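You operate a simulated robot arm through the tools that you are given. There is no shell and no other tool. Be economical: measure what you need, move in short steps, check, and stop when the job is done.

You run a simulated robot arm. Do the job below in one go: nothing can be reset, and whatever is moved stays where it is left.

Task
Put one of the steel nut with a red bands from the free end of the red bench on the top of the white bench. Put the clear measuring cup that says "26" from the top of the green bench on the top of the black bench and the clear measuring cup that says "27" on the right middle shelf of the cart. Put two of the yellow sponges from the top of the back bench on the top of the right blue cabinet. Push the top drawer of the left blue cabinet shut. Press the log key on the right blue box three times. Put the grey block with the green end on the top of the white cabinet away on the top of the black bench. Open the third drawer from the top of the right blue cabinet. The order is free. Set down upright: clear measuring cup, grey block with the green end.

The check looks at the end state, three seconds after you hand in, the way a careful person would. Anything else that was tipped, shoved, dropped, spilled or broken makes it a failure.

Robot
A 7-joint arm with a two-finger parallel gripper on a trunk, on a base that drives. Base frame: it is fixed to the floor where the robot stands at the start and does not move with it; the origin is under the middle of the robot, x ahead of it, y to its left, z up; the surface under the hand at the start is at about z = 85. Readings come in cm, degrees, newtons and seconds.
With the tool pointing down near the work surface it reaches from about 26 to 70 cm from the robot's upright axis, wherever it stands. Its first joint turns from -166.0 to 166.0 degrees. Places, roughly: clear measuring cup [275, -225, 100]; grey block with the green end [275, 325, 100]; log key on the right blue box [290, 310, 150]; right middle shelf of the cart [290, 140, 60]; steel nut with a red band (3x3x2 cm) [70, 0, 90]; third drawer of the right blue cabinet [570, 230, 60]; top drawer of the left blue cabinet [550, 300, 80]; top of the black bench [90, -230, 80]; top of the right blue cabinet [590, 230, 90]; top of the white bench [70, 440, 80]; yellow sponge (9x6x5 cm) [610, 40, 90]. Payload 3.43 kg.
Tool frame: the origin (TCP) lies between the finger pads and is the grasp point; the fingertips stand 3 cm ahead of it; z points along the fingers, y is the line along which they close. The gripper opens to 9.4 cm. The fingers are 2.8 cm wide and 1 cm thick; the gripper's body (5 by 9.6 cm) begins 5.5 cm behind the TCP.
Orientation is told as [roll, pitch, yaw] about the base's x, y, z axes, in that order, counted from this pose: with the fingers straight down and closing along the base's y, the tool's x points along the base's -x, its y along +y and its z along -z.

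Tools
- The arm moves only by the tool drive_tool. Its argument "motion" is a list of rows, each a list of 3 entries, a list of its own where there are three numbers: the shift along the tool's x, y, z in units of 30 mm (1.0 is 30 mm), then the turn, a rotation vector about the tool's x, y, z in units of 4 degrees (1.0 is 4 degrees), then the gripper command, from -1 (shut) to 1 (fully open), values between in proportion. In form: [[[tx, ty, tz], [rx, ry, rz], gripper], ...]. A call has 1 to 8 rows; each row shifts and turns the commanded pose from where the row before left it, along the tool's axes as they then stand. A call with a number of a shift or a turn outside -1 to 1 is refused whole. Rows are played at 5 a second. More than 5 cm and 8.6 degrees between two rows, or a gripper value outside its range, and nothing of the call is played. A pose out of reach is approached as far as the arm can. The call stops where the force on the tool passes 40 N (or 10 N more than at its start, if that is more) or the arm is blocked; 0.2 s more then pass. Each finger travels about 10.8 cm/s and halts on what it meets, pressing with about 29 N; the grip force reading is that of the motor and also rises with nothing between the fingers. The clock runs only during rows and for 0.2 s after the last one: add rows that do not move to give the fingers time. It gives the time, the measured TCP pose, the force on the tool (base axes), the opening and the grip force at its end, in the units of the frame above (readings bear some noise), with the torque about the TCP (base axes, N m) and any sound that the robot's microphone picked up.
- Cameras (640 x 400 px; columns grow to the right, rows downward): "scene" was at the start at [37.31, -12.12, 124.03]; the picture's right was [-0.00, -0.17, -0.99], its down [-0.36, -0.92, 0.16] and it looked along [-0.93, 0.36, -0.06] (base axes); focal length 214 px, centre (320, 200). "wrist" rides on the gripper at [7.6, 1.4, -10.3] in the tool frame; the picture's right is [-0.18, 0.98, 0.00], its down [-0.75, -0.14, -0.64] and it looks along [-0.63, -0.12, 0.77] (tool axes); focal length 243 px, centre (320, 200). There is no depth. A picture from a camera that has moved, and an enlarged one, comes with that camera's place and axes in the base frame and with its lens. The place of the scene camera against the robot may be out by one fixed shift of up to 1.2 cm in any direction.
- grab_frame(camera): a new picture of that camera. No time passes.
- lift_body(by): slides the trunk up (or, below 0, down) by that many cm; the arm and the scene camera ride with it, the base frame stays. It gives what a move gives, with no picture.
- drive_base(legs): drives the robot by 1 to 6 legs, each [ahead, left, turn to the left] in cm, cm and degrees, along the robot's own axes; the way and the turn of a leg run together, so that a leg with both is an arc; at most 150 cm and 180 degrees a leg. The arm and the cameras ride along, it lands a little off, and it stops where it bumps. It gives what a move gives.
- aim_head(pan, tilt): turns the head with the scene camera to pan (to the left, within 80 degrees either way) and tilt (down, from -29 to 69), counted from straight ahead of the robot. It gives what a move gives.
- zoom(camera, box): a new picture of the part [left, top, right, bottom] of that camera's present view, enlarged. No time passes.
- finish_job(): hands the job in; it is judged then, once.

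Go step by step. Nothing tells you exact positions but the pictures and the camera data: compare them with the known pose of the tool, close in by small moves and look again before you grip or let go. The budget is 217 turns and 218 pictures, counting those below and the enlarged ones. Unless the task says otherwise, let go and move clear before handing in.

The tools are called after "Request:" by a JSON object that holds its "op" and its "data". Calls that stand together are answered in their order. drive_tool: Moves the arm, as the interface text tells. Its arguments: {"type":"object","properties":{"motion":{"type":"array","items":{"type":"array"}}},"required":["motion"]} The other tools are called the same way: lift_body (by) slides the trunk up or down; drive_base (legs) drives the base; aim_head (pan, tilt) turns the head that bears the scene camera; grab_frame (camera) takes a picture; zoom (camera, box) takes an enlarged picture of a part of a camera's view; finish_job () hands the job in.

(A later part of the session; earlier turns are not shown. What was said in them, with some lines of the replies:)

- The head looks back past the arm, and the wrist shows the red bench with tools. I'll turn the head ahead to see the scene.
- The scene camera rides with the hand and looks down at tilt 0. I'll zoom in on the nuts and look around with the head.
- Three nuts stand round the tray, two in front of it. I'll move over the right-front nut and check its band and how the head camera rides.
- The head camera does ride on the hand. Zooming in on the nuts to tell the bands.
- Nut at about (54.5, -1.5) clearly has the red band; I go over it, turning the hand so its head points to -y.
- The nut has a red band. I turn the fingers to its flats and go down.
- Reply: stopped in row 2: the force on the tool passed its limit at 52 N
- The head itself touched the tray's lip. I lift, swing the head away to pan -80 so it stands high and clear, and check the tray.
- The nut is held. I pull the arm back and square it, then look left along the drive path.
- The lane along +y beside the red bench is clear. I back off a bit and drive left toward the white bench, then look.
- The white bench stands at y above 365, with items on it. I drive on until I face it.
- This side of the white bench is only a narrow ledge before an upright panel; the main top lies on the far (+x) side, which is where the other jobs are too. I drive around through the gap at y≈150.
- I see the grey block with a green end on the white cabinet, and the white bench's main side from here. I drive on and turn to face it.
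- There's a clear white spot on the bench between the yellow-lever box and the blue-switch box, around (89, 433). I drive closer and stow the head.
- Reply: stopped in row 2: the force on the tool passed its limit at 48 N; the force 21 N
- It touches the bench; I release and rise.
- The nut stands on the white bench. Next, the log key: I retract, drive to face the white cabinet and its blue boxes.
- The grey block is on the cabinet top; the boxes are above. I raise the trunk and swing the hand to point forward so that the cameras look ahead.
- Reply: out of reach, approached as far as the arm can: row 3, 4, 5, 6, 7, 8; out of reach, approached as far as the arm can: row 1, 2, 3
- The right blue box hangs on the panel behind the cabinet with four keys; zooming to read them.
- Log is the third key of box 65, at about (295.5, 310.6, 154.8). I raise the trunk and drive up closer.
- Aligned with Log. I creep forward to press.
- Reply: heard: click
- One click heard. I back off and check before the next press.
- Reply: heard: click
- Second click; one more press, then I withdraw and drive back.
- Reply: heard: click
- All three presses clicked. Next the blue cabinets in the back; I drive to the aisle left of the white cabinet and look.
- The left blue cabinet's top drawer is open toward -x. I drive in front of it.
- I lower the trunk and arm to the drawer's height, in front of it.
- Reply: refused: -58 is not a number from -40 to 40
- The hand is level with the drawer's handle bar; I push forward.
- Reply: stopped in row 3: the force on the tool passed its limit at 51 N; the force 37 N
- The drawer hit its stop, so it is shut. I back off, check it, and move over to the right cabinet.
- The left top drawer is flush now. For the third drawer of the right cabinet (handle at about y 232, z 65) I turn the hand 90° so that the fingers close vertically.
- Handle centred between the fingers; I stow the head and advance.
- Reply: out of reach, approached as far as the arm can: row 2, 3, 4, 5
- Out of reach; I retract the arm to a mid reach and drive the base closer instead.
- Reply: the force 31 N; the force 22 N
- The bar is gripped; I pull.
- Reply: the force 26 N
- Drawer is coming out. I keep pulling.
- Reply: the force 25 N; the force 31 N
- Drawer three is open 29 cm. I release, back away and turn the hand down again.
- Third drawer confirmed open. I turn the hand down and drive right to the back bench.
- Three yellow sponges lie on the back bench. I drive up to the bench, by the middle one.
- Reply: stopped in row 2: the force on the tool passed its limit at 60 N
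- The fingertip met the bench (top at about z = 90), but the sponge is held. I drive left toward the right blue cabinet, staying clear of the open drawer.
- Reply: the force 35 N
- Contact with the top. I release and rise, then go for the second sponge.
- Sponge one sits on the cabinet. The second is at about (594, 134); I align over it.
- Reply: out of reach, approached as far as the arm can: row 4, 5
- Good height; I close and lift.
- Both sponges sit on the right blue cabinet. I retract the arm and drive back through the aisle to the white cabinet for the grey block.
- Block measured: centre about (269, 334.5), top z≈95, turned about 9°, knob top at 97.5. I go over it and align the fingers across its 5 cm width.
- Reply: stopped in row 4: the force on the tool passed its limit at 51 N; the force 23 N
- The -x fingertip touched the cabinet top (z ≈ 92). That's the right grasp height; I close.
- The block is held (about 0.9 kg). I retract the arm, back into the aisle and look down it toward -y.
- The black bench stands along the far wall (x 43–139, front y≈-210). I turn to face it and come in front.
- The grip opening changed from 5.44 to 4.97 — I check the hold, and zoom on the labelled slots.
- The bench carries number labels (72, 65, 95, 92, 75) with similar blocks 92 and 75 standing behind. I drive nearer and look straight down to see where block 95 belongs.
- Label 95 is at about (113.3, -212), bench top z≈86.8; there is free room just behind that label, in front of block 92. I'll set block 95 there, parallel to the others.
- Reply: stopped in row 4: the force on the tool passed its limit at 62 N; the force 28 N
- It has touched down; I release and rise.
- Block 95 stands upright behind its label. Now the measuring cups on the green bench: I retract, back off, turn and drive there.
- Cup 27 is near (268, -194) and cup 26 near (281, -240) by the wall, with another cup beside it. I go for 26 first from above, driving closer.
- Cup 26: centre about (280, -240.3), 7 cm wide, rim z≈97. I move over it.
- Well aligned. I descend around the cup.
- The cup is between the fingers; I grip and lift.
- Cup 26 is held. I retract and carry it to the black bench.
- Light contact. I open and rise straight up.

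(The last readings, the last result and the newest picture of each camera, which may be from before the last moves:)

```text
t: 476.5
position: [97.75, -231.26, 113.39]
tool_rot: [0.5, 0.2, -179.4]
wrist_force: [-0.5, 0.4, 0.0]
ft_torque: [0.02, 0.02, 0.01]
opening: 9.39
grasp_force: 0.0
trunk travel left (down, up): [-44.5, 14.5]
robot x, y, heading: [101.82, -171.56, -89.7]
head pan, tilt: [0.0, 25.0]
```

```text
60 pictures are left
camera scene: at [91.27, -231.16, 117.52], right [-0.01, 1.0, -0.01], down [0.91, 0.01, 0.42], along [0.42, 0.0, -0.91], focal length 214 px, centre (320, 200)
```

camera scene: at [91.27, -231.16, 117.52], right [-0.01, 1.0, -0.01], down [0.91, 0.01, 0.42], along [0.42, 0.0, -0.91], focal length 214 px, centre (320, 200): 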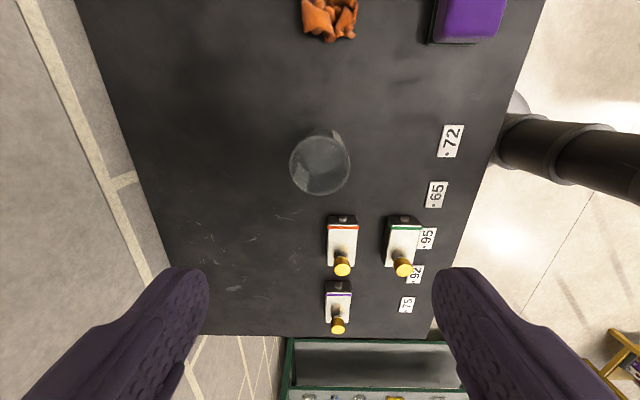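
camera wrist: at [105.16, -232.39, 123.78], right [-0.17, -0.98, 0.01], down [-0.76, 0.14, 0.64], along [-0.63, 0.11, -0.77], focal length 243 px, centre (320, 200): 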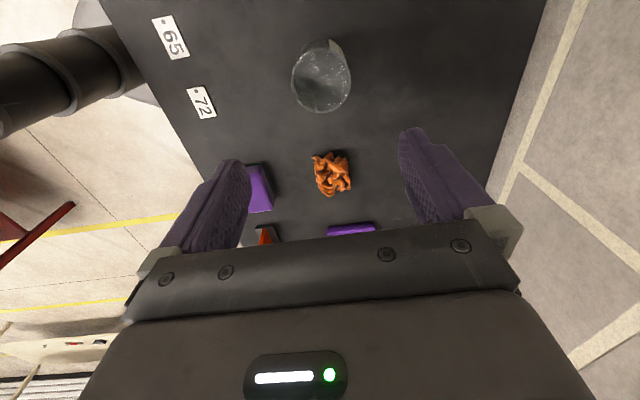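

Cup 26 stands upright on the black bench. Now for cup 27: I drive back and swing the hand to nearly horizontal, so I can later slide the cup into the cart's shelf.

Request:
{"op": "drive_tool", "data": {"motion": [[[0, -1, 0], [0, 0, 0], 1], [[0, -1, 0], [0, 0, 0], 1], [[0, -1, 0], [0, 0, 0], 1], [[0, -1, 0], [0, 0, 0], 1], [[0, -1, 0], [0, 0, 0], 1]]}}

Request:
{"op": "drive_base", "data": {"legs": [[-20, 0, 0], [0, 0, 89.7], [82, 0, 0], [0, -38, 0]]}}

Request:
{"op": "drive_tool", "data": {"motion": [[[0, 0, 0], [0, 0, -1], 1], [[0, 0, 0], [0, 0, -1], 1], [[0, 0, 0], [0, 0, -1], 1], [[0, 0, 0], [0, 0, -1], 1], [[0, 0, 0], [0, 0, -1], 1], [[0, 0, 0], [0, 0, -1], 1], [[0, 0, 0], [0, 0, -1], 1], [[0, 0, 0], [0, 0, -1], 1]]}}

Request:
{"op": "drive_tool", "data": {"motion": [[[0, 0, 0], [0, 0, -1], 1], [[0, 0, 0], [0, 0, -1], 1], [[0, 0, 0], [0, 0, -1], 1], [[0, 0, 0], [0, 0, -1], 1], [[0, 0, 0], [0, 0, -1], 1], [[0, 0, 0], [0, 0, -1], 1], [[0, 0, 0], [0, 0, -1], 1], [[0, 0, 0], [0, 0, -1], 1]]}}

Request:
{"op": "drive_tool", "data": {"motion": [[[0, 0, 0], [0, 0, -1], 1], [[0, 0, 0], [0, 0, -1], 1], [[0, 0, 0], [0, 0, -1], 1], [[0, 0, 0], [0, 0, -1], 1], [[0, 0, 0], [0, 0, -1], 1], [[0, 0, 0], [0, 0, -1], 1], [[0, 0, 0], [0, 0, -0.5], 1]]}}

Request:
{"op": "drive_tool", "data": {"motion": [[[0, 0, 0], [0, -1, 0], 1], [[0, 0, 0], [0, -1, 0], 1], [[0, 0, 0], [0, -1, 0], 1], [[0, 0, 0], [0, -1, 0], 1], [[0, 0, 0], [0, -1, 0], 1], [[0, 0, 0], [0, -1, 0], 1], [[0, 0, 0], [0, -1, 0], 1], [[0, 0, 0], [0, -1, 0], 1]]}}

Request:
{"op": "drive_tool", "data": {"motion": [[[0, 0, 0], [0, -1, 0], 1], [[0, 0, 0], [0, -1, 0], 1], [[0, 0, 0], [0, -1, 0], 1], [[0, 0, 0], [0, -1, 0], 1], [[0, 0, 0], [0, -1, 0], 1], [[0, 0, 0], [0, -1, 0], 1], [[0, 0, 0], [0, -1, 0], 1], [[0, 0, 0], [0, -1, 0], 1]]}}

Request:
{"op": "drive_tool", "data": {"motion": [[[0, 0, 0], [0, -1, 0], 1], [[0, 0, 0], [0, -1, 0], 1], [[0, 0, 0], [0, -0.75, 0], 1]]}}

Request:
{"op": "grab_frame", "data": {"camera": "scene"}}

```text
t: 477.7
position: [97.59, -216.0, 113.29]
tool_rot: [0.5, 0.1, -179.3]
wrist_force: [0.0, 0.2, 0.2]
ft_torque: [-0.05, 0.01, 0.01]
opening: 9.39
grasp_force: 0.1
trunk travel left (down, up): [-44.5, 14.5]
robot x, y, heading: [102.01, -171.36, -89.6]
head pan, tilt: [0.0, 25.0]
```

```text
t: 489.1
position: [228.08, -194.69, 113.35]
tool_rot: [0.4, 0.2, -90.1]
wrist_force: [-0.5, -0.1, 0.3]
ft_torque: [0.03, 0.03, -0.01]
opening: 9.4
grasp_force: 0.1
trunk travel left (down, up): [-44.5, 14.5]
robot x, y, heading: [183.87, -189.79, -0.4]
head pan, tilt: [0.0, 25.0]
```

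```text
t: 490.9
position: [228.23, -194.59, 113.14]
tool_rot: [0.4, -0.1, -58.0]
wrist_force: [-0.5, -0.1, -0.5]
ft_torque: [-0.02, 0.02, -0.01]
opening: 9.41
grasp_force: 0.1
trunk travel left (down, up): [-44.5, 14.5]
robot x, y, heading: [183.69, -190.02, -0.5]
head pan, tilt: [0.0, 25.0]
```

```text
t: 492.7
position: [228.29, -194.57, 113.26]
tool_rot: [0.4, -0.4, -26.1]
wrist_force: [0.1, 0.1, -0.2]
ft_torque: [0.0, -0.02, 0.03]
opening: 9.36
grasp_force: 0.0
trunk travel left (down, up): [-44.5, 14.5]
robot x, y, heading: [183.52, -189.73, -0.2]
head pan, tilt: [0.0, 25.0]
```

```text
t: 494.3
position: [228.12, -194.66, 113.22]
tool_rot: [0.1, -0.4, 0.0]
wrist_force: [1.0, -0.2, 0.3]
ft_torque: [0.02, -0.01, 0.01]
opening: 9.4
grasp_force: 0.1
trunk travel left (down, up): [-44.5, 14.5]
robot x, y, heading: [183.44, -189.63, -0.4]
head pan, tilt: [0.0, 25.0]
```

```text
t: 496.1
position: [228.09, -194.6, 113.43]
tool_rot: [0.0, -32.5, -0.2]
wrist_force: [-0.9, -0.2, 0.1]
ft_torque: [-0.01, 0.0, 0.01]
opening: 9.39
grasp_force: 0.0
trunk travel left (down, up): [-44.5, 14.5]
robot x, y, heading: [183.49, -189.91, -0.1]
head pan, tilt: [0.0, 25.0]
```

```text
t: 497.9
position: [228.16, -194.7, 113.45]
tool_rot: [0.2, -64.6, -0.3]
wrist_force: [0.0, -1.0, 0.2]
ft_torque: [-0.02, -0.04, 0.01]
opening: 9.4
grasp_force: 0.0
trunk travel left (down, up): [-44.5, 14.5]
robot x, y, heading: [183.51, -189.81, -0.3]
head pan, tilt: [0.0, 25.0]
```

```text
t: 498.7
position: [228.02, -194.71, 113.32]
tool_rot: [0.5, -75.5, -0.6]
wrist_force: [0.7, -0.2, -0.8]
ft_torque: [-0.01, -0.02, 0.01]
opening: 9.43
grasp_force: 0.2
trunk travel left (down, up): [-44.5, 14.5]
robot x, y, heading: [184.15, -189.89, -0.3]
head pan, tilt: [0.0, 25.0]
```

```text
59 pictures are left
camera scene: at [226.75, -194.6, 121.35], right [0.0, -1.0, 0.0], down [-0.64, 0.0, -0.77], along [0.77, 0.0, -0.64], focal length 214 px, centre (320, 200)
```

scene: 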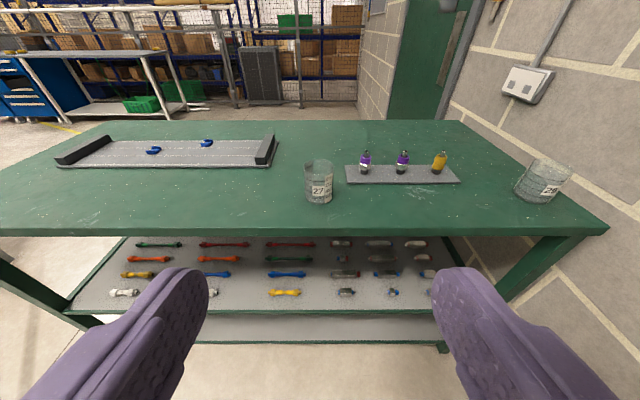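

Clear view: cup 27 at about (267.6, -194.1). I drive up, lower the trunk and check alignment before sliding the fingers around it.

Request:
{"op": "drive_base", "data": {"legs": [[18, 0, 0.3]]}}

Request:
{"op": "lift_body", "data": {"by": -20.5}}

Request:
{"op": "grab_frame", "data": {"camera": "scene"}}

Request:
{"op": "grab_frame", "data": {"camera": "wrist"}}

```text
t: 500.2
position: [246.09, -194.7, 113.22]
tool_rot: [0.5, -75.5, -0.4]
wrist_force: [1.1, 0.2, -0.7]
ft_torque: [-0.03, -0.03, -0.03]
opening: 9.38
grasp_force: 0.1
trunk travel left (down, up): [-44.5, 14.5]
robot x, y, heading: [201.31, -189.85, 0.1]
head pan, tilt: [0.0, 25.0]
```

```text
t: 502.4
position: [245.85, -194.63, 92.8]
tool_rot: [0.4, -75.4, -0.4]
wrist_force: [0.3, -0.4, 0.7]
ft_torque: [-0.03, 0.0, -0.01]
opening: 9.42
grasp_force: 0.1
trunk travel left (down, up): [-24.0, 35.0]
robot x, y, heading: [201.38, -189.56, 0.0]
head pan, tilt: [0.0, 25.0]
```

```text
58 pictures are left
camera scene: at [244.51, -194.54, 100.87], right [0.0, -1.0, 0.0], down [-0.64, 0.0, -0.77], along [0.77, 0.0, -0.64], focal length 214 px, centre (320, 200)
```

scene: 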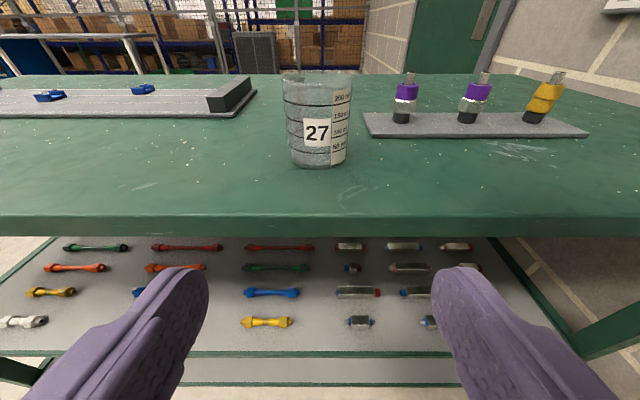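

```text
57 pictures are left
camera wrist: at [233.92, -193.21, 88.08], right [0.05, 0.98, 0.18], down [-0.43, -0.14, 0.89], along [0.9, -0.12, 0.42], focal length 243 px, centre (320, 200)
```

wrist: 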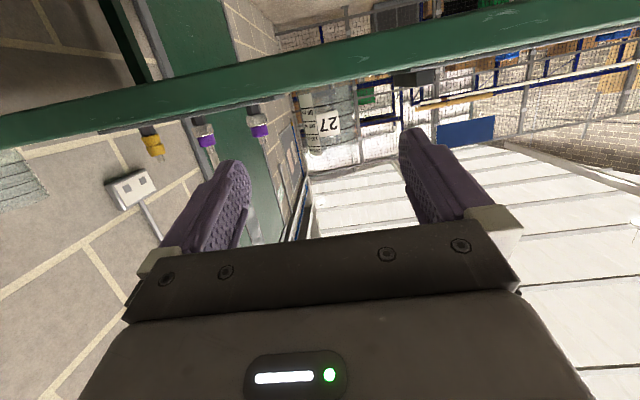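

The wrist camera hangs low, so I steepen the hand to 30° below horizontal before advancing, then slide forward at a safe height.

Request:
{"op": "drive_tool", "data": {"motion": [[[0, 0.07, 0], [0, 1, 0], 1], [[0, 0, 0], [0, 1, 0], 1], [[0, 0, 0], [0, 1, 0], 1], [[0, 0, 0], [0, 0.87, 0], 1]]}}

Request:
{"op": "drive_tool", "data": {"motion": [[[-0.45, 0, 0.779], [0, 0, 0], 1], [[-0.45, 0, 0.779], [0, 0, 0], 1], [[-0.45, 0, 0.779], [0, 0, 0], 1], [[-0.45, 0, 0.779], [0, 0, 0], 1]]}}

Request:
{"op": "grab_frame", "data": {"camera": "scene"}}

Request:
{"op": "grab_frame", "data": {"camera": "wrist"}}

```text
t: 503.4
position: [245.86, -194.51, 92.78]
tool_rot: [0.1, -59.9, -0.1]
wrist_force: [0.2, -0.4, -0.8]
ft_torque: [-0.02, 0.01, -0.02]
opening: 9.41
grasp_force: 0.0
trunk travel left (down, up): [-24.0, 35.0]
robot x, y, heading: [201.94, -189.62, -0.1]
head pan, tilt: [0.0, 25.0]
```

```text
t: 504.4
position: [256.67, -194.51, 92.68]
tool_rot: [0.2, -59.8, -0.2]
wrist_force: [0.5, 0.1, -0.4]
ft_torque: [-0.01, -0.03, -0.02]
opening: 9.38
grasp_force: 0.0
trunk travel left (down, up): [-24.0, 35.0]
robot x, y, heading: [201.67, -189.83, 0.0]
head pan, tilt: [0.0, 25.0]
```

```text
56 pictures are left
camera scene: at [257.55, -194.25, 100.97], right [0.0, -1.0, 0.0], down [-0.82, 0.0, -0.57], along [0.57, 0.0, -0.82], focal length 214 px, centre (320, 200)
```

scene: 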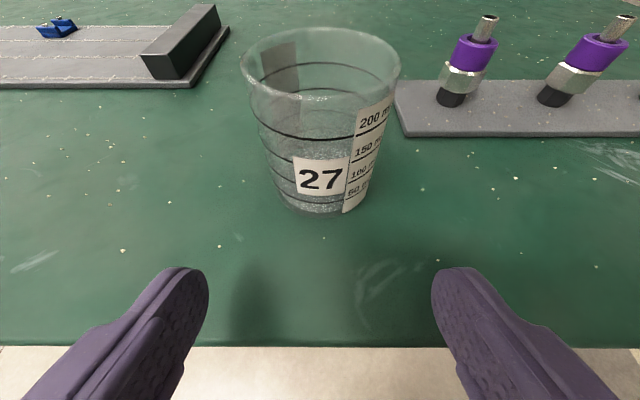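

```text
55 pictures are left
camera wrist: at [243.97, -192.93, 91.29], right [0.09, 0.98, 0.16], down [-0.18, -0.14, 0.97], along [0.98, -0.12, 0.16], focal length 243 px, centre (320, 200)
```

wrist: 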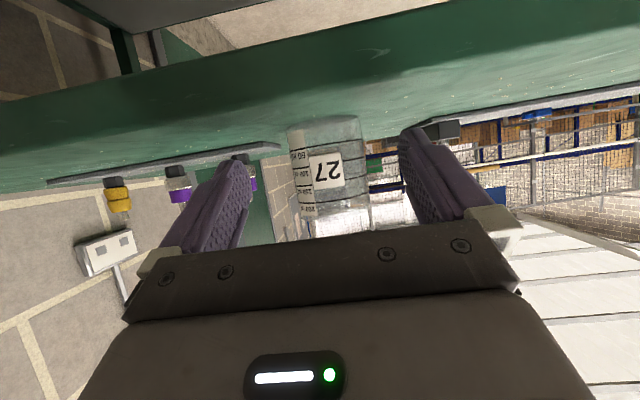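

Request:
{"op": "aim_head", "data": {"pan": 0, "tilt": -28}}

Request:
{"op": "drive_tool", "data": {"motion": [[[-0.38, 0.03, 0.657], [0, 0, 0], 1], [[-0.38, 0, 0.657], [0, 0, 0], 1], [[-0.38, 0, 0.657], [0, 0, 0], 1], [[-0.36, 0, 0.62], [0, 0, 0], 1]]}}

Request:
{"op": "grab_frame", "data": {"camera": "wrist"}}

```text
t: 505.6
position: [256.7, -194.33, 92.74]
tool_rot: [0.2, -60.0, 0.0]
wrist_force: [-0.2, -0.6, -1.1]
ft_torque: [-0.02, 0.01, 0.0]
opening: 9.4
grasp_force: 0.0
trunk travel left (down, up): [-24.0, 35.0]
robot x, y, heading: [201.58, -190.02, 0.0]
head pan, tilt: [0.0, -28.0]
```

```text
t: 506.6
position: [265.69, -194.3, 92.83]
tool_rot: [0.3, -59.9, -0.2]
wrist_force: [-0.9, -0.1, -0.1]
ft_torque: [0.01, 0.0, 0.01]
opening: 9.4
grasp_force: 0.1
trunk travel left (down, up): [-24.0, 35.0]
robot x, y, heading: [201.66, -189.57, -0.1]
head pan, tilt: [0.0, -28.0]
```

```text
54 pictures are left
camera wrist: at [252.88, -192.82, 91.47], right [0.09, 0.98, 0.16], down [-0.18, -0.14, 0.97], along [0.98, -0.12, 0.16], focal length 243 px, centre (320, 200)
```

wrist: 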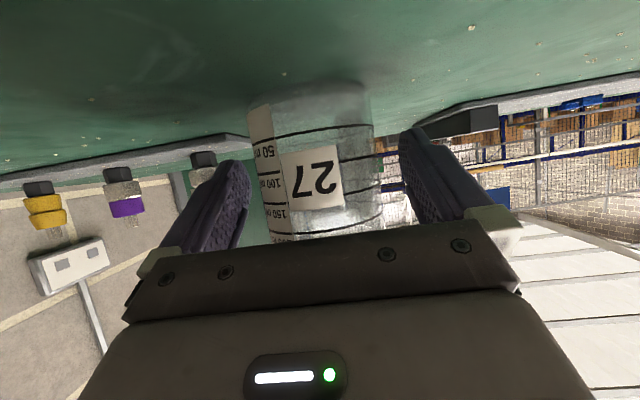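

Request:
{"op": "drive_tool", "data": {"motion": [[[0, -0.1, 0], [0, 0, 0], 1], [[0, 0, 0], [0, 0, 0], 0.5], [[0, 0, 0], [0, 0, 0], 0], [[0, 0, 0], [0, 0, 0], -1], [[0, 0, 0], [0, 0, 0], -1], [[0, 0, 0], [0, 0, 0], -1]]}}

Request:
{"op": "grab_frame", "data": {"camera": "wrist"}}

Request:
{"op": "drive_tool", "data": {"motion": [[[-0.26, 0, -0.15], [0, 0, 0], -1], [[-0.52, 0, -0.3], [0, 0, 0], -1], [[-0.7, 0, -0.4], [0, 0, 0], -1], [[-0.7, 0, -0.4], [0, 0, 0], -1], [[-0.7, 0, -0.4], [0, 0, 0], -1], [[-0.7, 0, -0.4], [0, 0, 0], -1]]}}

Request:
{"op": "grab_frame", "data": {"camera": "wrist"}}

```text
t: 508.0
position: [265.66, -194.54, 92.9]
tool_rot: [0.2, -60.0, -0.1]
wrist_force: [1.1, 0.6, 2.1]
ft_torque: [-0.06, -0.07, -0.01]
opening: 6.79
grasp_force: 28.9
trunk travel left (down, up): [-24.0, 35.0]
robot x, y, heading: [201.32, -189.84, -0.2]
head pan, tilt: [0.0, -28.0]
```

```text
53 pictures are left
camera wrist: at [252.81, -193.15, 91.46], right [0.09, 0.98, 0.16], down [-0.18, -0.14, 0.97], along [0.98, -0.12, 0.16], focal length 243 px, centre (320, 200)
```

wrist: 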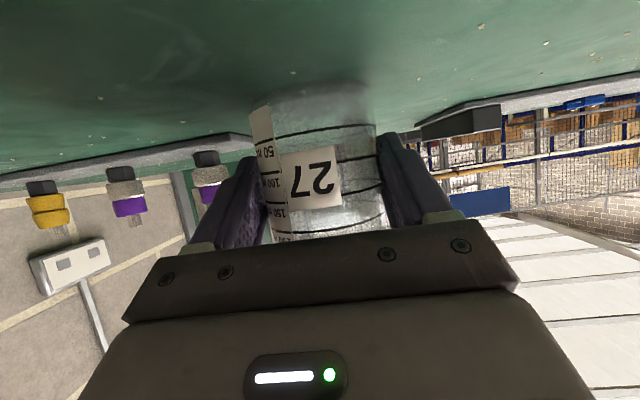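

```text
t: 509.4
position: [265.66, -194.76, 105.31]
tool_rot: [0.3, -60.0, -0.2]
wrist_force: [-0.5, 0.7, -1.0]
ft_torque: [0.02, -0.01, -0.02]
opening: 6.75
grasp_force: 28.7
trunk travel left (down, up): [-24.0, 35.0]
robot x, y, heading: [201.44, -189.89, -0.2]
head pan, tilt: [0.0, -28.0]
```

```text
52 pictures are left
camera wrist: at [252.75, -193.29, 103.82], right [0.09, 0.98, 0.16], down [-0.18, -0.14, 0.97], along [0.98, -0.12, 0.16], focal length 243 px, centre (320, 200)
```

wrist: 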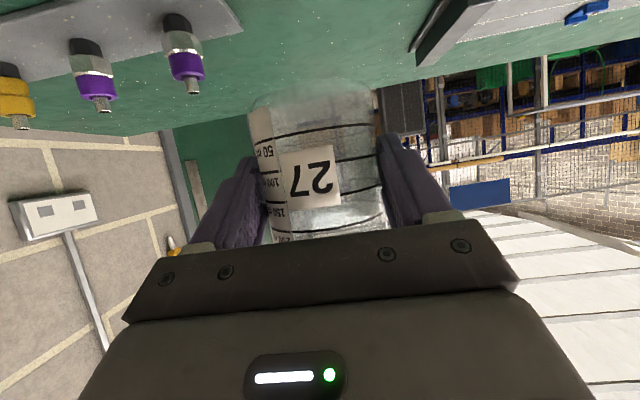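

Cup 27 is held upright. I back off and drive along the aisle to the cart.

Request:
{"op": "drive_base", "data": {"legs": [[-40, 0, 0.2], [0, 150, 0], [0, 150, 0]]}}

Request:
{"op": "aim_head", "data": {"pan": 0, "tilt": -10}}

Request:
{"op": "grab_frame", "data": {"camera": "scene"}}

```text
t: 526.1
position: [229.87, 107.26, 105.22]
tool_rot: [0.1, -60.0, -0.4]
wrist_force: [-0.4, -0.1, -0.1]
ft_torque: [-0.02, 0.03, 0.05]
opening: 6.77
grasp_force: 29.3
trunk travel left (down, up): [-24.0, 35.0]
robot x, y, heading: [165.54, 112.49, -0.5]
head pan, tilt: [0.0, -28.0]
```

```text
t: 526.9
position: [229.79, 107.25, 105.17]
tool_rot: [0.3, -60.1, -0.4]
wrist_force: [-0.1, 0.1, 0.0]
ft_torque: [0.04, 0.01, 0.03]
opening: 6.73
grasp_force: 29.1
trunk travel left (down, up): [-24.0, 35.0]
robot x, y, heading: [165.58, 112.64, -0.2]
head pan, tilt: [0.0, -10.0]
```

```text
51 pictures are left
camera scene: at [232.62, 107.33, 118.69], right [0.0, -1.0, 0.0], down [-0.34, 0.0, -0.94], along [0.94, 0.0, -0.34], focal length 214 px, centre (320, 200)
```

scene: 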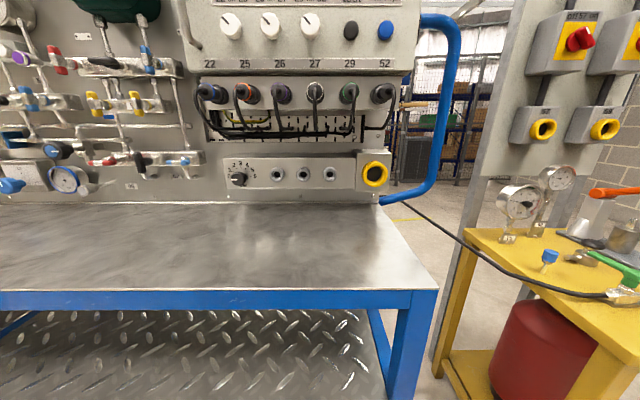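

Request:
{"op": "lift_body", "data": {"by": -23.5}}

Request:
{"op": "drive_tool", "data": {"motion": [[[0.6, 0.5, 0.35], [0, 0, 0], -1], [[0.6, 0.5, 0.35], [0, 0, 0], -1]]}}

Request:
{"op": "grab_frame", "data": {"camera": "scene"}}

```text
t: 529.3
position: [229.6, 107.32, 81.79]
tool_rot: [0.1, -60.0, -0.4]
wrist_force: [0.1, 0.2, -0.1]
ft_torque: [-0.02, 0.02, -0.01]
opening: 6.75
grasp_force: 28.6
trunk travel left (down, up): [-0.5, 58.5]
robot x, y, heading: [165.63, 112.65, -0.5]
head pan, tilt: [0.0, -10.0]
```

```text
t: 529.9
position: [229.76, 110.23, 77.61]
tool_rot: [0.2, -60.0, -0.5]
wrist_force: [0.7, -0.4, -1.5]
ft_torque: [-0.01, 0.02, 0.04]
opening: 6.75
grasp_force: 28.8
trunk travel left (down, up): [-0.5, 58.5]
robot x, y, heading: [165.73, 112.37, -0.1]
head pan, tilt: [0.0, -10.0]
```

```text
50 pictures are left
camera scene: at [232.61, 110.27, 91.03], right [0.0, -1.0, 0.0], down [-0.34, 0.0, -0.94], along [0.94, 0.0, -0.34], focal length 214 px, centre (320, 200)
```

scene: 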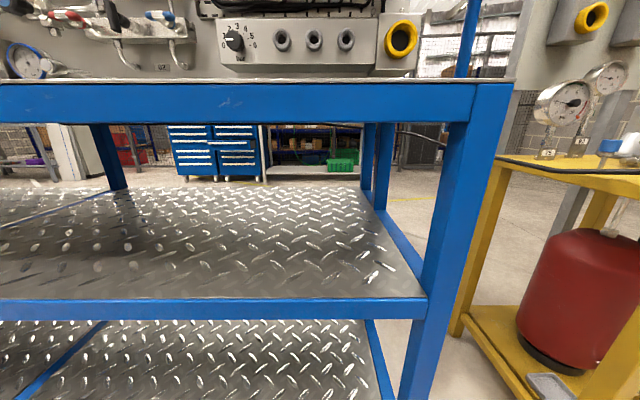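

Middle shelf surface is at z≈66, opening up to 91, front at x=258, right leg at y≈95. I lower to just above shelf height and drive in partway.

Request:
{"op": "drive_tool", "data": {"motion": [[[0.5, 0.3, 0.29], [0, 0, 0], -1], [[0.5, 0.3, 0.29], [0, 0, 0], -1], [[0.5, 0.3, 0.29], [0, 0, 0], -1]]}}

Request:
{"op": "aim_head", "data": {"pan": 0, "tilt": 5}}

Request:
{"op": "drive_base", "data": {"legs": [[17, 0, 0]]}}

Request:
{"op": "grab_frame", "data": {"camera": "scene"}}

Request:
{"op": "grab_frame", "data": {"camera": "wrist"}}

```text
t: 530.7
position: [229.65, 112.86, 72.29]
tool_rot: [0.1, -60.0, -0.4]
wrist_force: [-0.7, -0.6, -1.3]
ft_torque: [-0.01, -0.02, 0.01]
opening: 6.76
grasp_force: 28.8
trunk travel left (down, up): [-0.5, 58.5]
robot x, y, heading: [165.58, 112.65, -0.2]
head pan, tilt: [0.0, -10.0]
```

```text
t: 531.5
position: [229.8, 112.93, 72.38]
tool_rot: [0.2, -60.0, -0.4]
wrist_force: [0.3, -0.1, -0.9]
ft_torque: [-0.01, -0.02, 0.0]
opening: 6.75
grasp_force: 28.6
trunk travel left (down, up): [-0.5, 58.5]
robot x, y, heading: [165.99, 112.54, -0.1]
head pan, tilt: [0.0, 5.0]
```

```text
t: 533.0
position: [246.96, 113.09, 72.35]
tool_rot: [0.1, -60.0, -0.4]
wrist_force: [0.0, -0.2, -0.8]
ft_torque: [-0.02, -0.01, -0.01]
opening: 6.79
grasp_force: 29.2
trunk travel left (down, up): [-0.5, 58.5]
robot x, y, heading: [182.69, 112.27, -0.0]
head pan, tilt: [0.0, 5.0]
```

```text
49 pictures are left
camera scene: at [249.29, 113.17, 83.4], right [0.0, -1.0, 0.0], down [-0.57, 0.0, -0.82], along [0.82, 0.0, -0.57], focal length 214 px, centre (320, 200)
```

scene: 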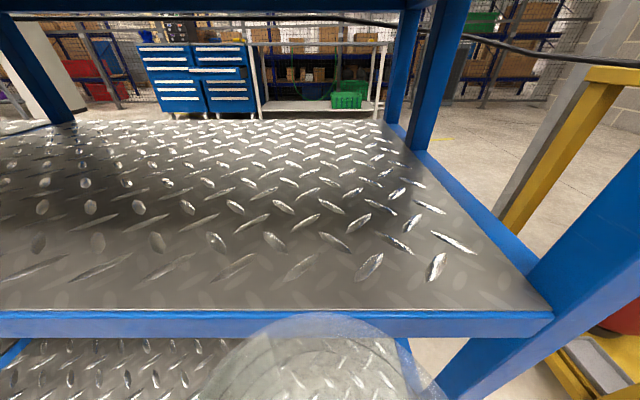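

```text
48 pictures are left
camera wrist: at [234.12, 114.53, 70.88], right [0.09, 0.98, 0.16], down [-0.18, -0.14, 0.97], along [0.98, -0.12, 0.16], focal length 243 px, centre (320, 200)
```

wrist: 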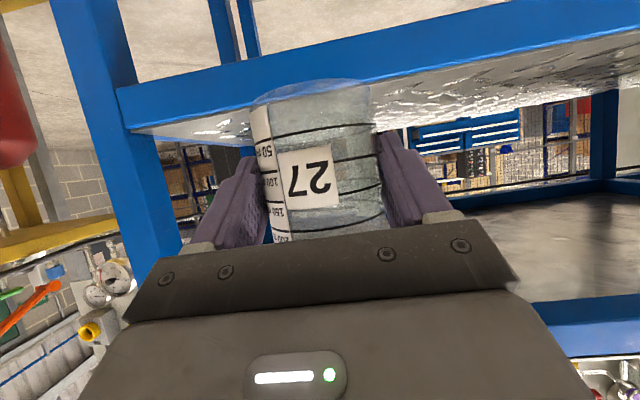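

Request:
{"op": "drive_tool", "data": {"motion": [[[-0.14, 0, -0.08], [0, 0, 0], -1]]}}

Request:
{"op": "drive_base", "data": {"legs": [[11, 0, 0]]}}

Request:
{"op": "grab_frame", "data": {"camera": "wrist"}}

Request:
{"op": "grab_frame", "data": {"camera": "scene"}}

```text
t: 533.4
position: [246.97, 113.0, 72.86]
tool_rot: [0.2, -60.0, -0.2]
wrist_force: [-0.7, 0.3, -0.5]
ft_torque: [-0.02, 0.03, -0.04]
opening: 6.78
grasp_force: 29.0
trunk travel left (down, up): [-0.5, 58.5]
robot x, y, heading: [182.9, 112.54, -0.3]
head pan, tilt: [0.0, 5.0]
```

```text
t: 534.6
position: [257.9, 112.95, 72.76]
tool_rot: [0.1, -59.9, -0.4]
wrist_force: [-0.7, -0.7, -0.3]
ft_torque: [-0.01, 0.0, 0.01]
opening: 6.78
grasp_force: 28.6
trunk travel left (down, up): [-0.5, 58.5]
robot x, y, heading: [193.87, 112.26, -0.5]
head pan, tilt: [0.0, 5.0]
```

```text
47 pictures are left
camera wrist: at [245.03, 114.37, 71.34], right [0.09, 0.98, 0.16], down [-0.18, -0.14, 0.97], along [0.98, -0.12, 0.16], focal length 243 px, centre (320, 200)
```

wrist: 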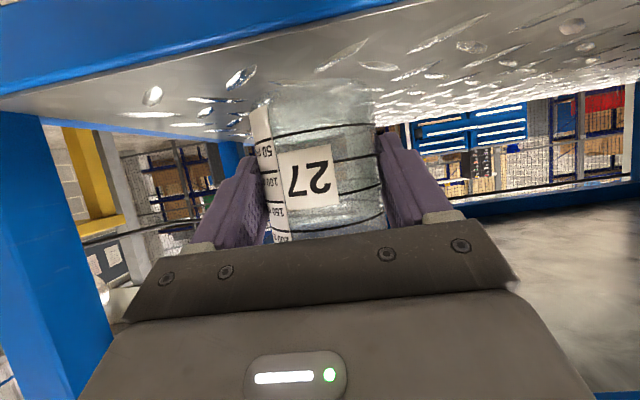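

```text
46 pictures are left
camera scene: at [260.2, 112.99, 83.86], right [0.0, -1.0, 0.0], down [-0.57, 0.0, -0.82], along [0.82, 0.0, -0.57], focal length 214 px, centre (320, 200)
```

scene: 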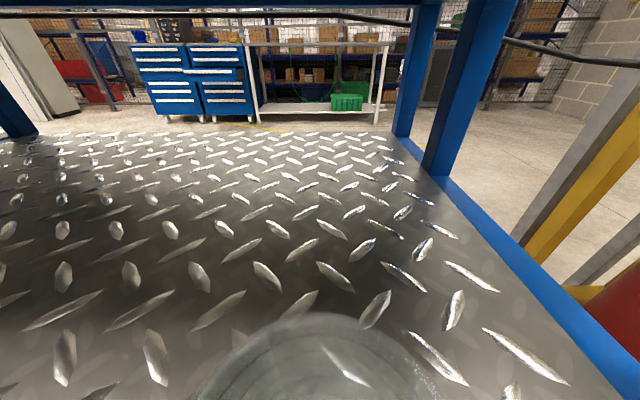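

Request:
{"op": "drive_tool", "data": {"motion": [[[-0.36, 0, 0.626], [0, 0, 0], -1], [[-0.36, 0, 0.626], [0, 0, 0], -1], [[-0.36, 0, 0.626], [0, 0, 0], -1]]}}

Request:
{"op": "drive_tool", "data": {"motion": [[[0.17, 0, 0.1], [0, 0, 0], -1], [[0.13, 0, 0.075], [0, 0, 0], -1], [[0.09, 0, 0.05], [0, 0, 0], -1]]}}

Request:
{"op": "grab_frame", "data": {"camera": "wrist"}}

```text
t: 535.4
position: [264.47, 112.91, 72.94]
tool_rot: [0.3, -59.9, -0.4]
wrist_force: [-0.2, -0.1, -1.3]
ft_torque: [0.01, 0.04, 0.0]
opening: 6.75
grasp_force: 29.3
trunk travel left (down, up): [-0.5, 58.5]
robot x, y, heading: [193.8, 112.22, -0.4]
head pan, tilt: [0.0, 5.0]
```

```text
t: 536.2
position: [264.48, 112.94, 71.35]
tool_rot: [0.2, -59.9, -0.3]
wrist_force: [0.5, -0.6, -0.4]
ft_torque: [0.0, 0.01, 0.01]
opening: 6.77
grasp_force: 29.2
trunk travel left (down, up): [-0.5, 58.5]
robot x, y, heading: [193.56, 112.4, -0.2]
head pan, tilt: [0.0, 5.0]
```

```text
45 pictures are left
camera wrist: at [251.62, 114.45, 69.98], right [0.09, 0.98, 0.16], down [-0.18, -0.14, 0.97], along [0.98, -0.12, 0.16], focal length 243 px, centre (320, 200)
```

wrist: 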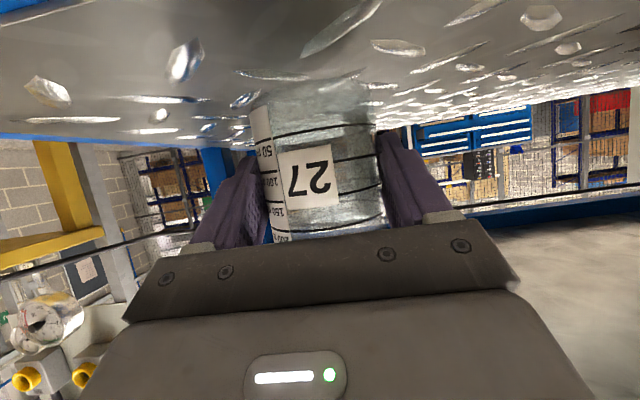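

Request:
{"op": "drive_tool", "data": {"motion": [[[0.08, 0, 0.046], [0, 0, 0], -1], [[0.08, 0, 0.046], [0, 0, 0], -1], [[0.08, 0, 0.046], [0, 0, 0], -1]]}}

Request:
{"op": "drive_tool", "data": {"motion": [[[0.07, 0, 0.04], [0, 0, 0], -1], [[0.07, 0, 0.04], [0, 0, 0], -1]]}}

Request:
{"op": "grab_frame", "data": {"camera": "wrist"}}

```text
t: 537.0
position: [264.54, 113.08, 70.63]
tool_rot: [0.3, -60.0, -0.4]
wrist_force: [0.2, 0.2, -1.3]
ft_torque: [0.0, 0.01, 0.0]
opening: 6.77
grasp_force: 28.9
trunk travel left (down, up): [-0.5, 58.5]
robot x, y, heading: [193.91, 112.29, -0.4]
head pan, tilt: [0.0, 5.0]
```

```text
t: 537.6
position: [264.34, 112.97, 70.11]
tool_rot: [0.2, -59.9, -0.3]
wrist_force: [-0.2, -0.2, -0.9]
ft_torque: [0.0, 0.02, -0.01]
opening: 6.75
grasp_force: 29.0
trunk travel left (down, up): [-0.5, 58.5]
robot x, y, heading: [193.69, 112.62, -0.4]
head pan, tilt: [0.0, 5.0]
```

```text
44 pictures are left
camera wrist: at [251.57, 114.44, 68.66], right [0.09, 0.98, 0.16], down [-0.18, -0.14, 0.97], along [0.98, -0.12, 0.16], focal length 243 px, centre (320, 200)
```

wrist: 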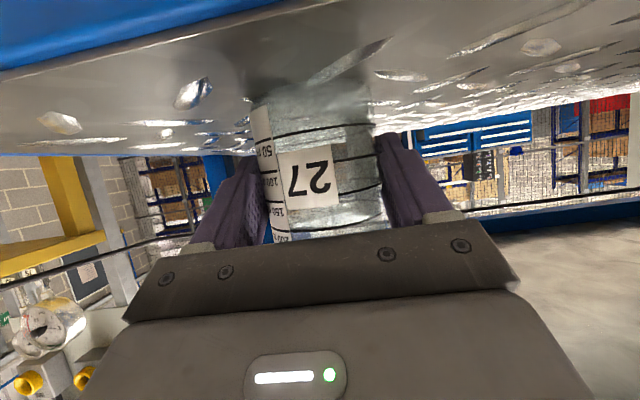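

Request:
{"op": "drive_tool", "data": {"motion": [[[0.06, 0, 0.035], [0, 0, 0], -1], [[0.06, 0, 0.035], [0, 0, 0], -1]]}}

Request:
{"op": "drive_tool", "data": {"motion": [[[0.06, 0, 0.035], [0, 0, 0], -1], [[0.06, 0, 0.035], [0, 0, 0], -1]]}}

Request:
{"op": "drive_tool", "data": {"motion": [[[0.05, 0, 0.03], [0, 0, 0], -1], [[0.05, 0, 0.03], [0, 0, 0], -1]]}}

Request:
{"op": "grab_frame", "data": {"camera": "wrist"}}

```text
t: 538.2
position: [264.49, 113.02, 69.88]
tool_rot: [0.2, -60.1, -0.3]
wrist_force: [-2.9, 1.7, 13.6]
ft_torque: [0.05, 0.24, -0.03]
opening: 6.74
grasp_force: 29.0
trunk travel left (down, up): [-0.5, 58.5]
robot x, y, heading: [193.72, 112.46, -0.3]
head pan, tilt: [0.0, 5.0]
```

```text
t: 538.8
position: [264.36, 112.97, 69.7]
tool_rot: [0.2, -60.3, -0.3]
wrist_force: [2.4, 1.2, 20.9]
ft_torque: [-0.06, -0.31, 0.0]
opening: 6.8
grasp_force: 28.8
trunk travel left (down, up): [-0.5, 58.5]
robot x, y, heading: [193.66, 112.39, -0.3]
head pan, tilt: [0.0, 5.0]
```

```text
t: 539.4
position: [264.4, 112.95, 69.06]
tool_rot: [0.3, -60.1, -0.3]
wrist_force: [3.1, 3.0, 19.3]
ft_torque: [0.21, -0.2, 0.0]
opening: 6.75
grasp_force: 28.7
trunk travel left (down, up): [-0.5, 58.5]
robot x, y, heading: [193.95, 111.75, -0.2]
head pan, tilt: [0.0, 5.0]
```

```text
43 pictures are left
camera wrist: at [251.49, 114.4, 67.56], right [0.09, 0.98, 0.16], down [-0.18, -0.14, 0.97], along [0.98, -0.12, 0.16], focal length 243 px, centre (320, 200)
```

wrist: 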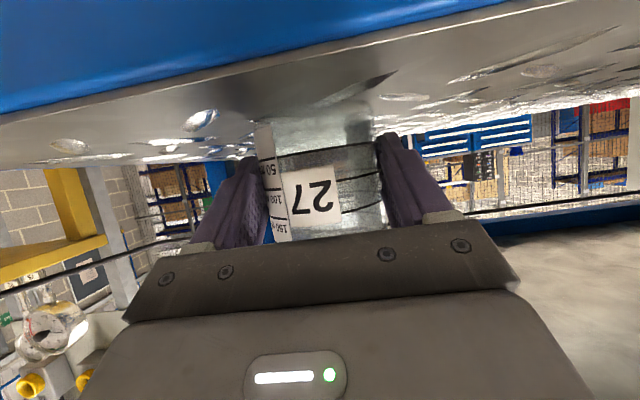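

The cup rests on the shelf. I open and withdraw straight back.

Request:
{"op": "drive_tool", "data": {"motion": [[[0, 0, 0], [0, 0, 0], 0.6], [[0, 0, 0], [0, 0, 0], 0.8], [[0, 0, 0], [0, 0, 0], 1], [[0, 0, 0], [0, 0, 0], 1]]}}

Request:
{"op": "grab_frame", "data": {"camera": "wrist"}}

```text
t: 540.4
position: [264.24, 112.91, 68.89]
tool_rot: [0.2, -60.0, -0.4]
wrist_force: [-0.1, -1.2, 0.3]
ft_torque: [0.0, 0.02, 0.0]
opening: 9.4
grasp_force: 0.1
trunk travel left (down, up): [-0.5, 58.5]
robot x, y, heading: [193.72, 112.54, -0.4]
head pan, tilt: [0.0, 5.0]
```

```text
42 pictures are left
camera wrist: at [251.55, 114.37, 67.46], right [0.09, 0.98, 0.16], down [-0.18, -0.14, 0.97], along [0.98, -0.12, 0.16], focal length 243 px, centre (320, 200)
```

wrist: 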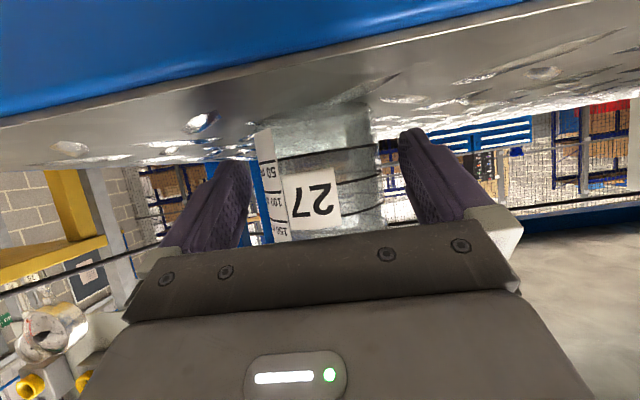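

Request:
{"op": "drive_tool", "data": {"motion": [[[0.2, 0, -0.4], [0, 0, 0], 1], [[0.3, 0, -0.55], [0, 0, 0], 1], [[0.4, 0, -0.72], [0, 0, 0], 1], [[0.45, 0, -0.8], [0, 0, 0], 1], [[0.45, 0, -0.8], [0, 0, 0], 1]]}}

Request:
{"op": "grab_frame", "data": {"camera": "wrist"}}

Request:
{"op": "drive_base", "data": {"legs": [[-35, 0, 0]]}}

Request:
{"op": "aim_head", "data": {"pan": 0, "tilt": -10}}

Request:
{"op": "grab_frame", "data": {"camera": "scene"}}

```text
t: 541.6
position: [253.15, 112.87, 68.95]
tool_rot: [0.2, -60.0, -0.4]
wrist_force: [-0.1, -0.2, 0.4]
ft_torque: [-0.01, 0.01, 0.0]
opening: 9.38
grasp_force: 0.1
trunk travel left (down, up): [-0.5, 58.5]
robot x, y, heading: [193.56, 112.71, -0.0]
head pan, tilt: [0.0, 5.0]
```

```text
41 pictures are left
camera wrist: at [240.34, 114.35, 67.5], right [0.09, 0.98, 0.16], down [-0.18, -0.14, 0.97], along [0.98, -0.12, 0.16], focal length 243 px, centre (320, 200)
```

wrist: 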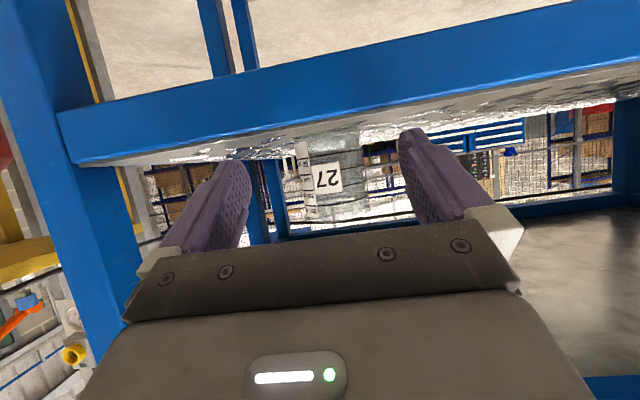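

```text
t: 543.9
position: [217.66, 112.95, 69.12]
tool_rot: [0.2, -59.9, -0.7]
wrist_force: [0.1, 0.9, -0.2]
ft_torque: [0.03, -0.02, 0.0]
opening: 9.38
grasp_force: 0.0
trunk travel left (down, up): [-0.5, 58.5]
robot x, y, heading: [157.95, 112.62, -0.4]
head pan, tilt: [0.0, 5.0]
```

```text
t: 544.6
position: [217.76, 112.96, 69.01]
tool_rot: [0.2, -60.0, -0.6]
wrist_force: [-0.4, 0.0, 0.2]
ft_torque: [0.0, 0.0, 0.02]
opening: 9.37
grasp_force: 0.0
trunk travel left (down, up): [-0.5, 58.5]
robot x, y, heading: [158.05, 112.52, -0.8]
head pan, tilt: [0.0, -10.0]
```

```text
40 pictures are left
camera scene: at [220.53, 113.01, 82.39], right [-0.01, -1.0, 0.0], down [-0.34, 0.0, -0.94], along [0.94, -0.01, -0.34], focal length 214 px, centre (320, 200)
```

scene: 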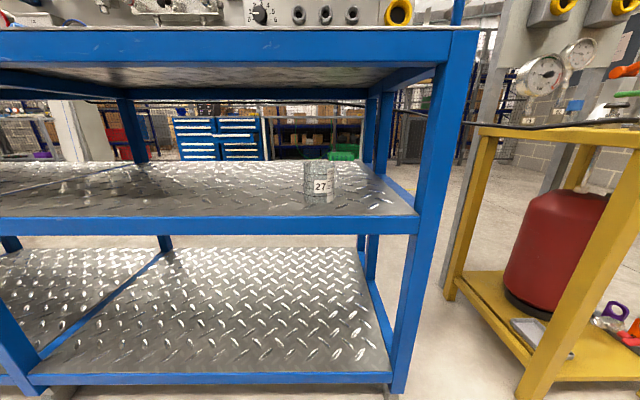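

Everything on the list is in place, and cup 27 stands upright on the right middle shelf of the cart. I hand in.

Request:
{"op": "finish_job", "data": {}}

```text
The job is handed in.
```

All seven jobs on the list are done and handed in:

- **Nut:** one red-banded nut is on the white bench.
- **Cups:** cup 26 is upright on the black bench, and cup 27 is upright on the right middle shelf of the cart.
- **Sponges:** two are on the right blue cabinet.
- **Drawers:** the left cabinet's top drawer is shut, and the right cabinet's third drawer is open.
- **Log key:** pressed three times, with a click heard each time.
- **Grey block:** upright on the black bench, behind its "95" label.

While picking up the nut, the camera head pressed on the rim of the tray on the red bench, with just over 50 N. A later picture showed it standing as before.
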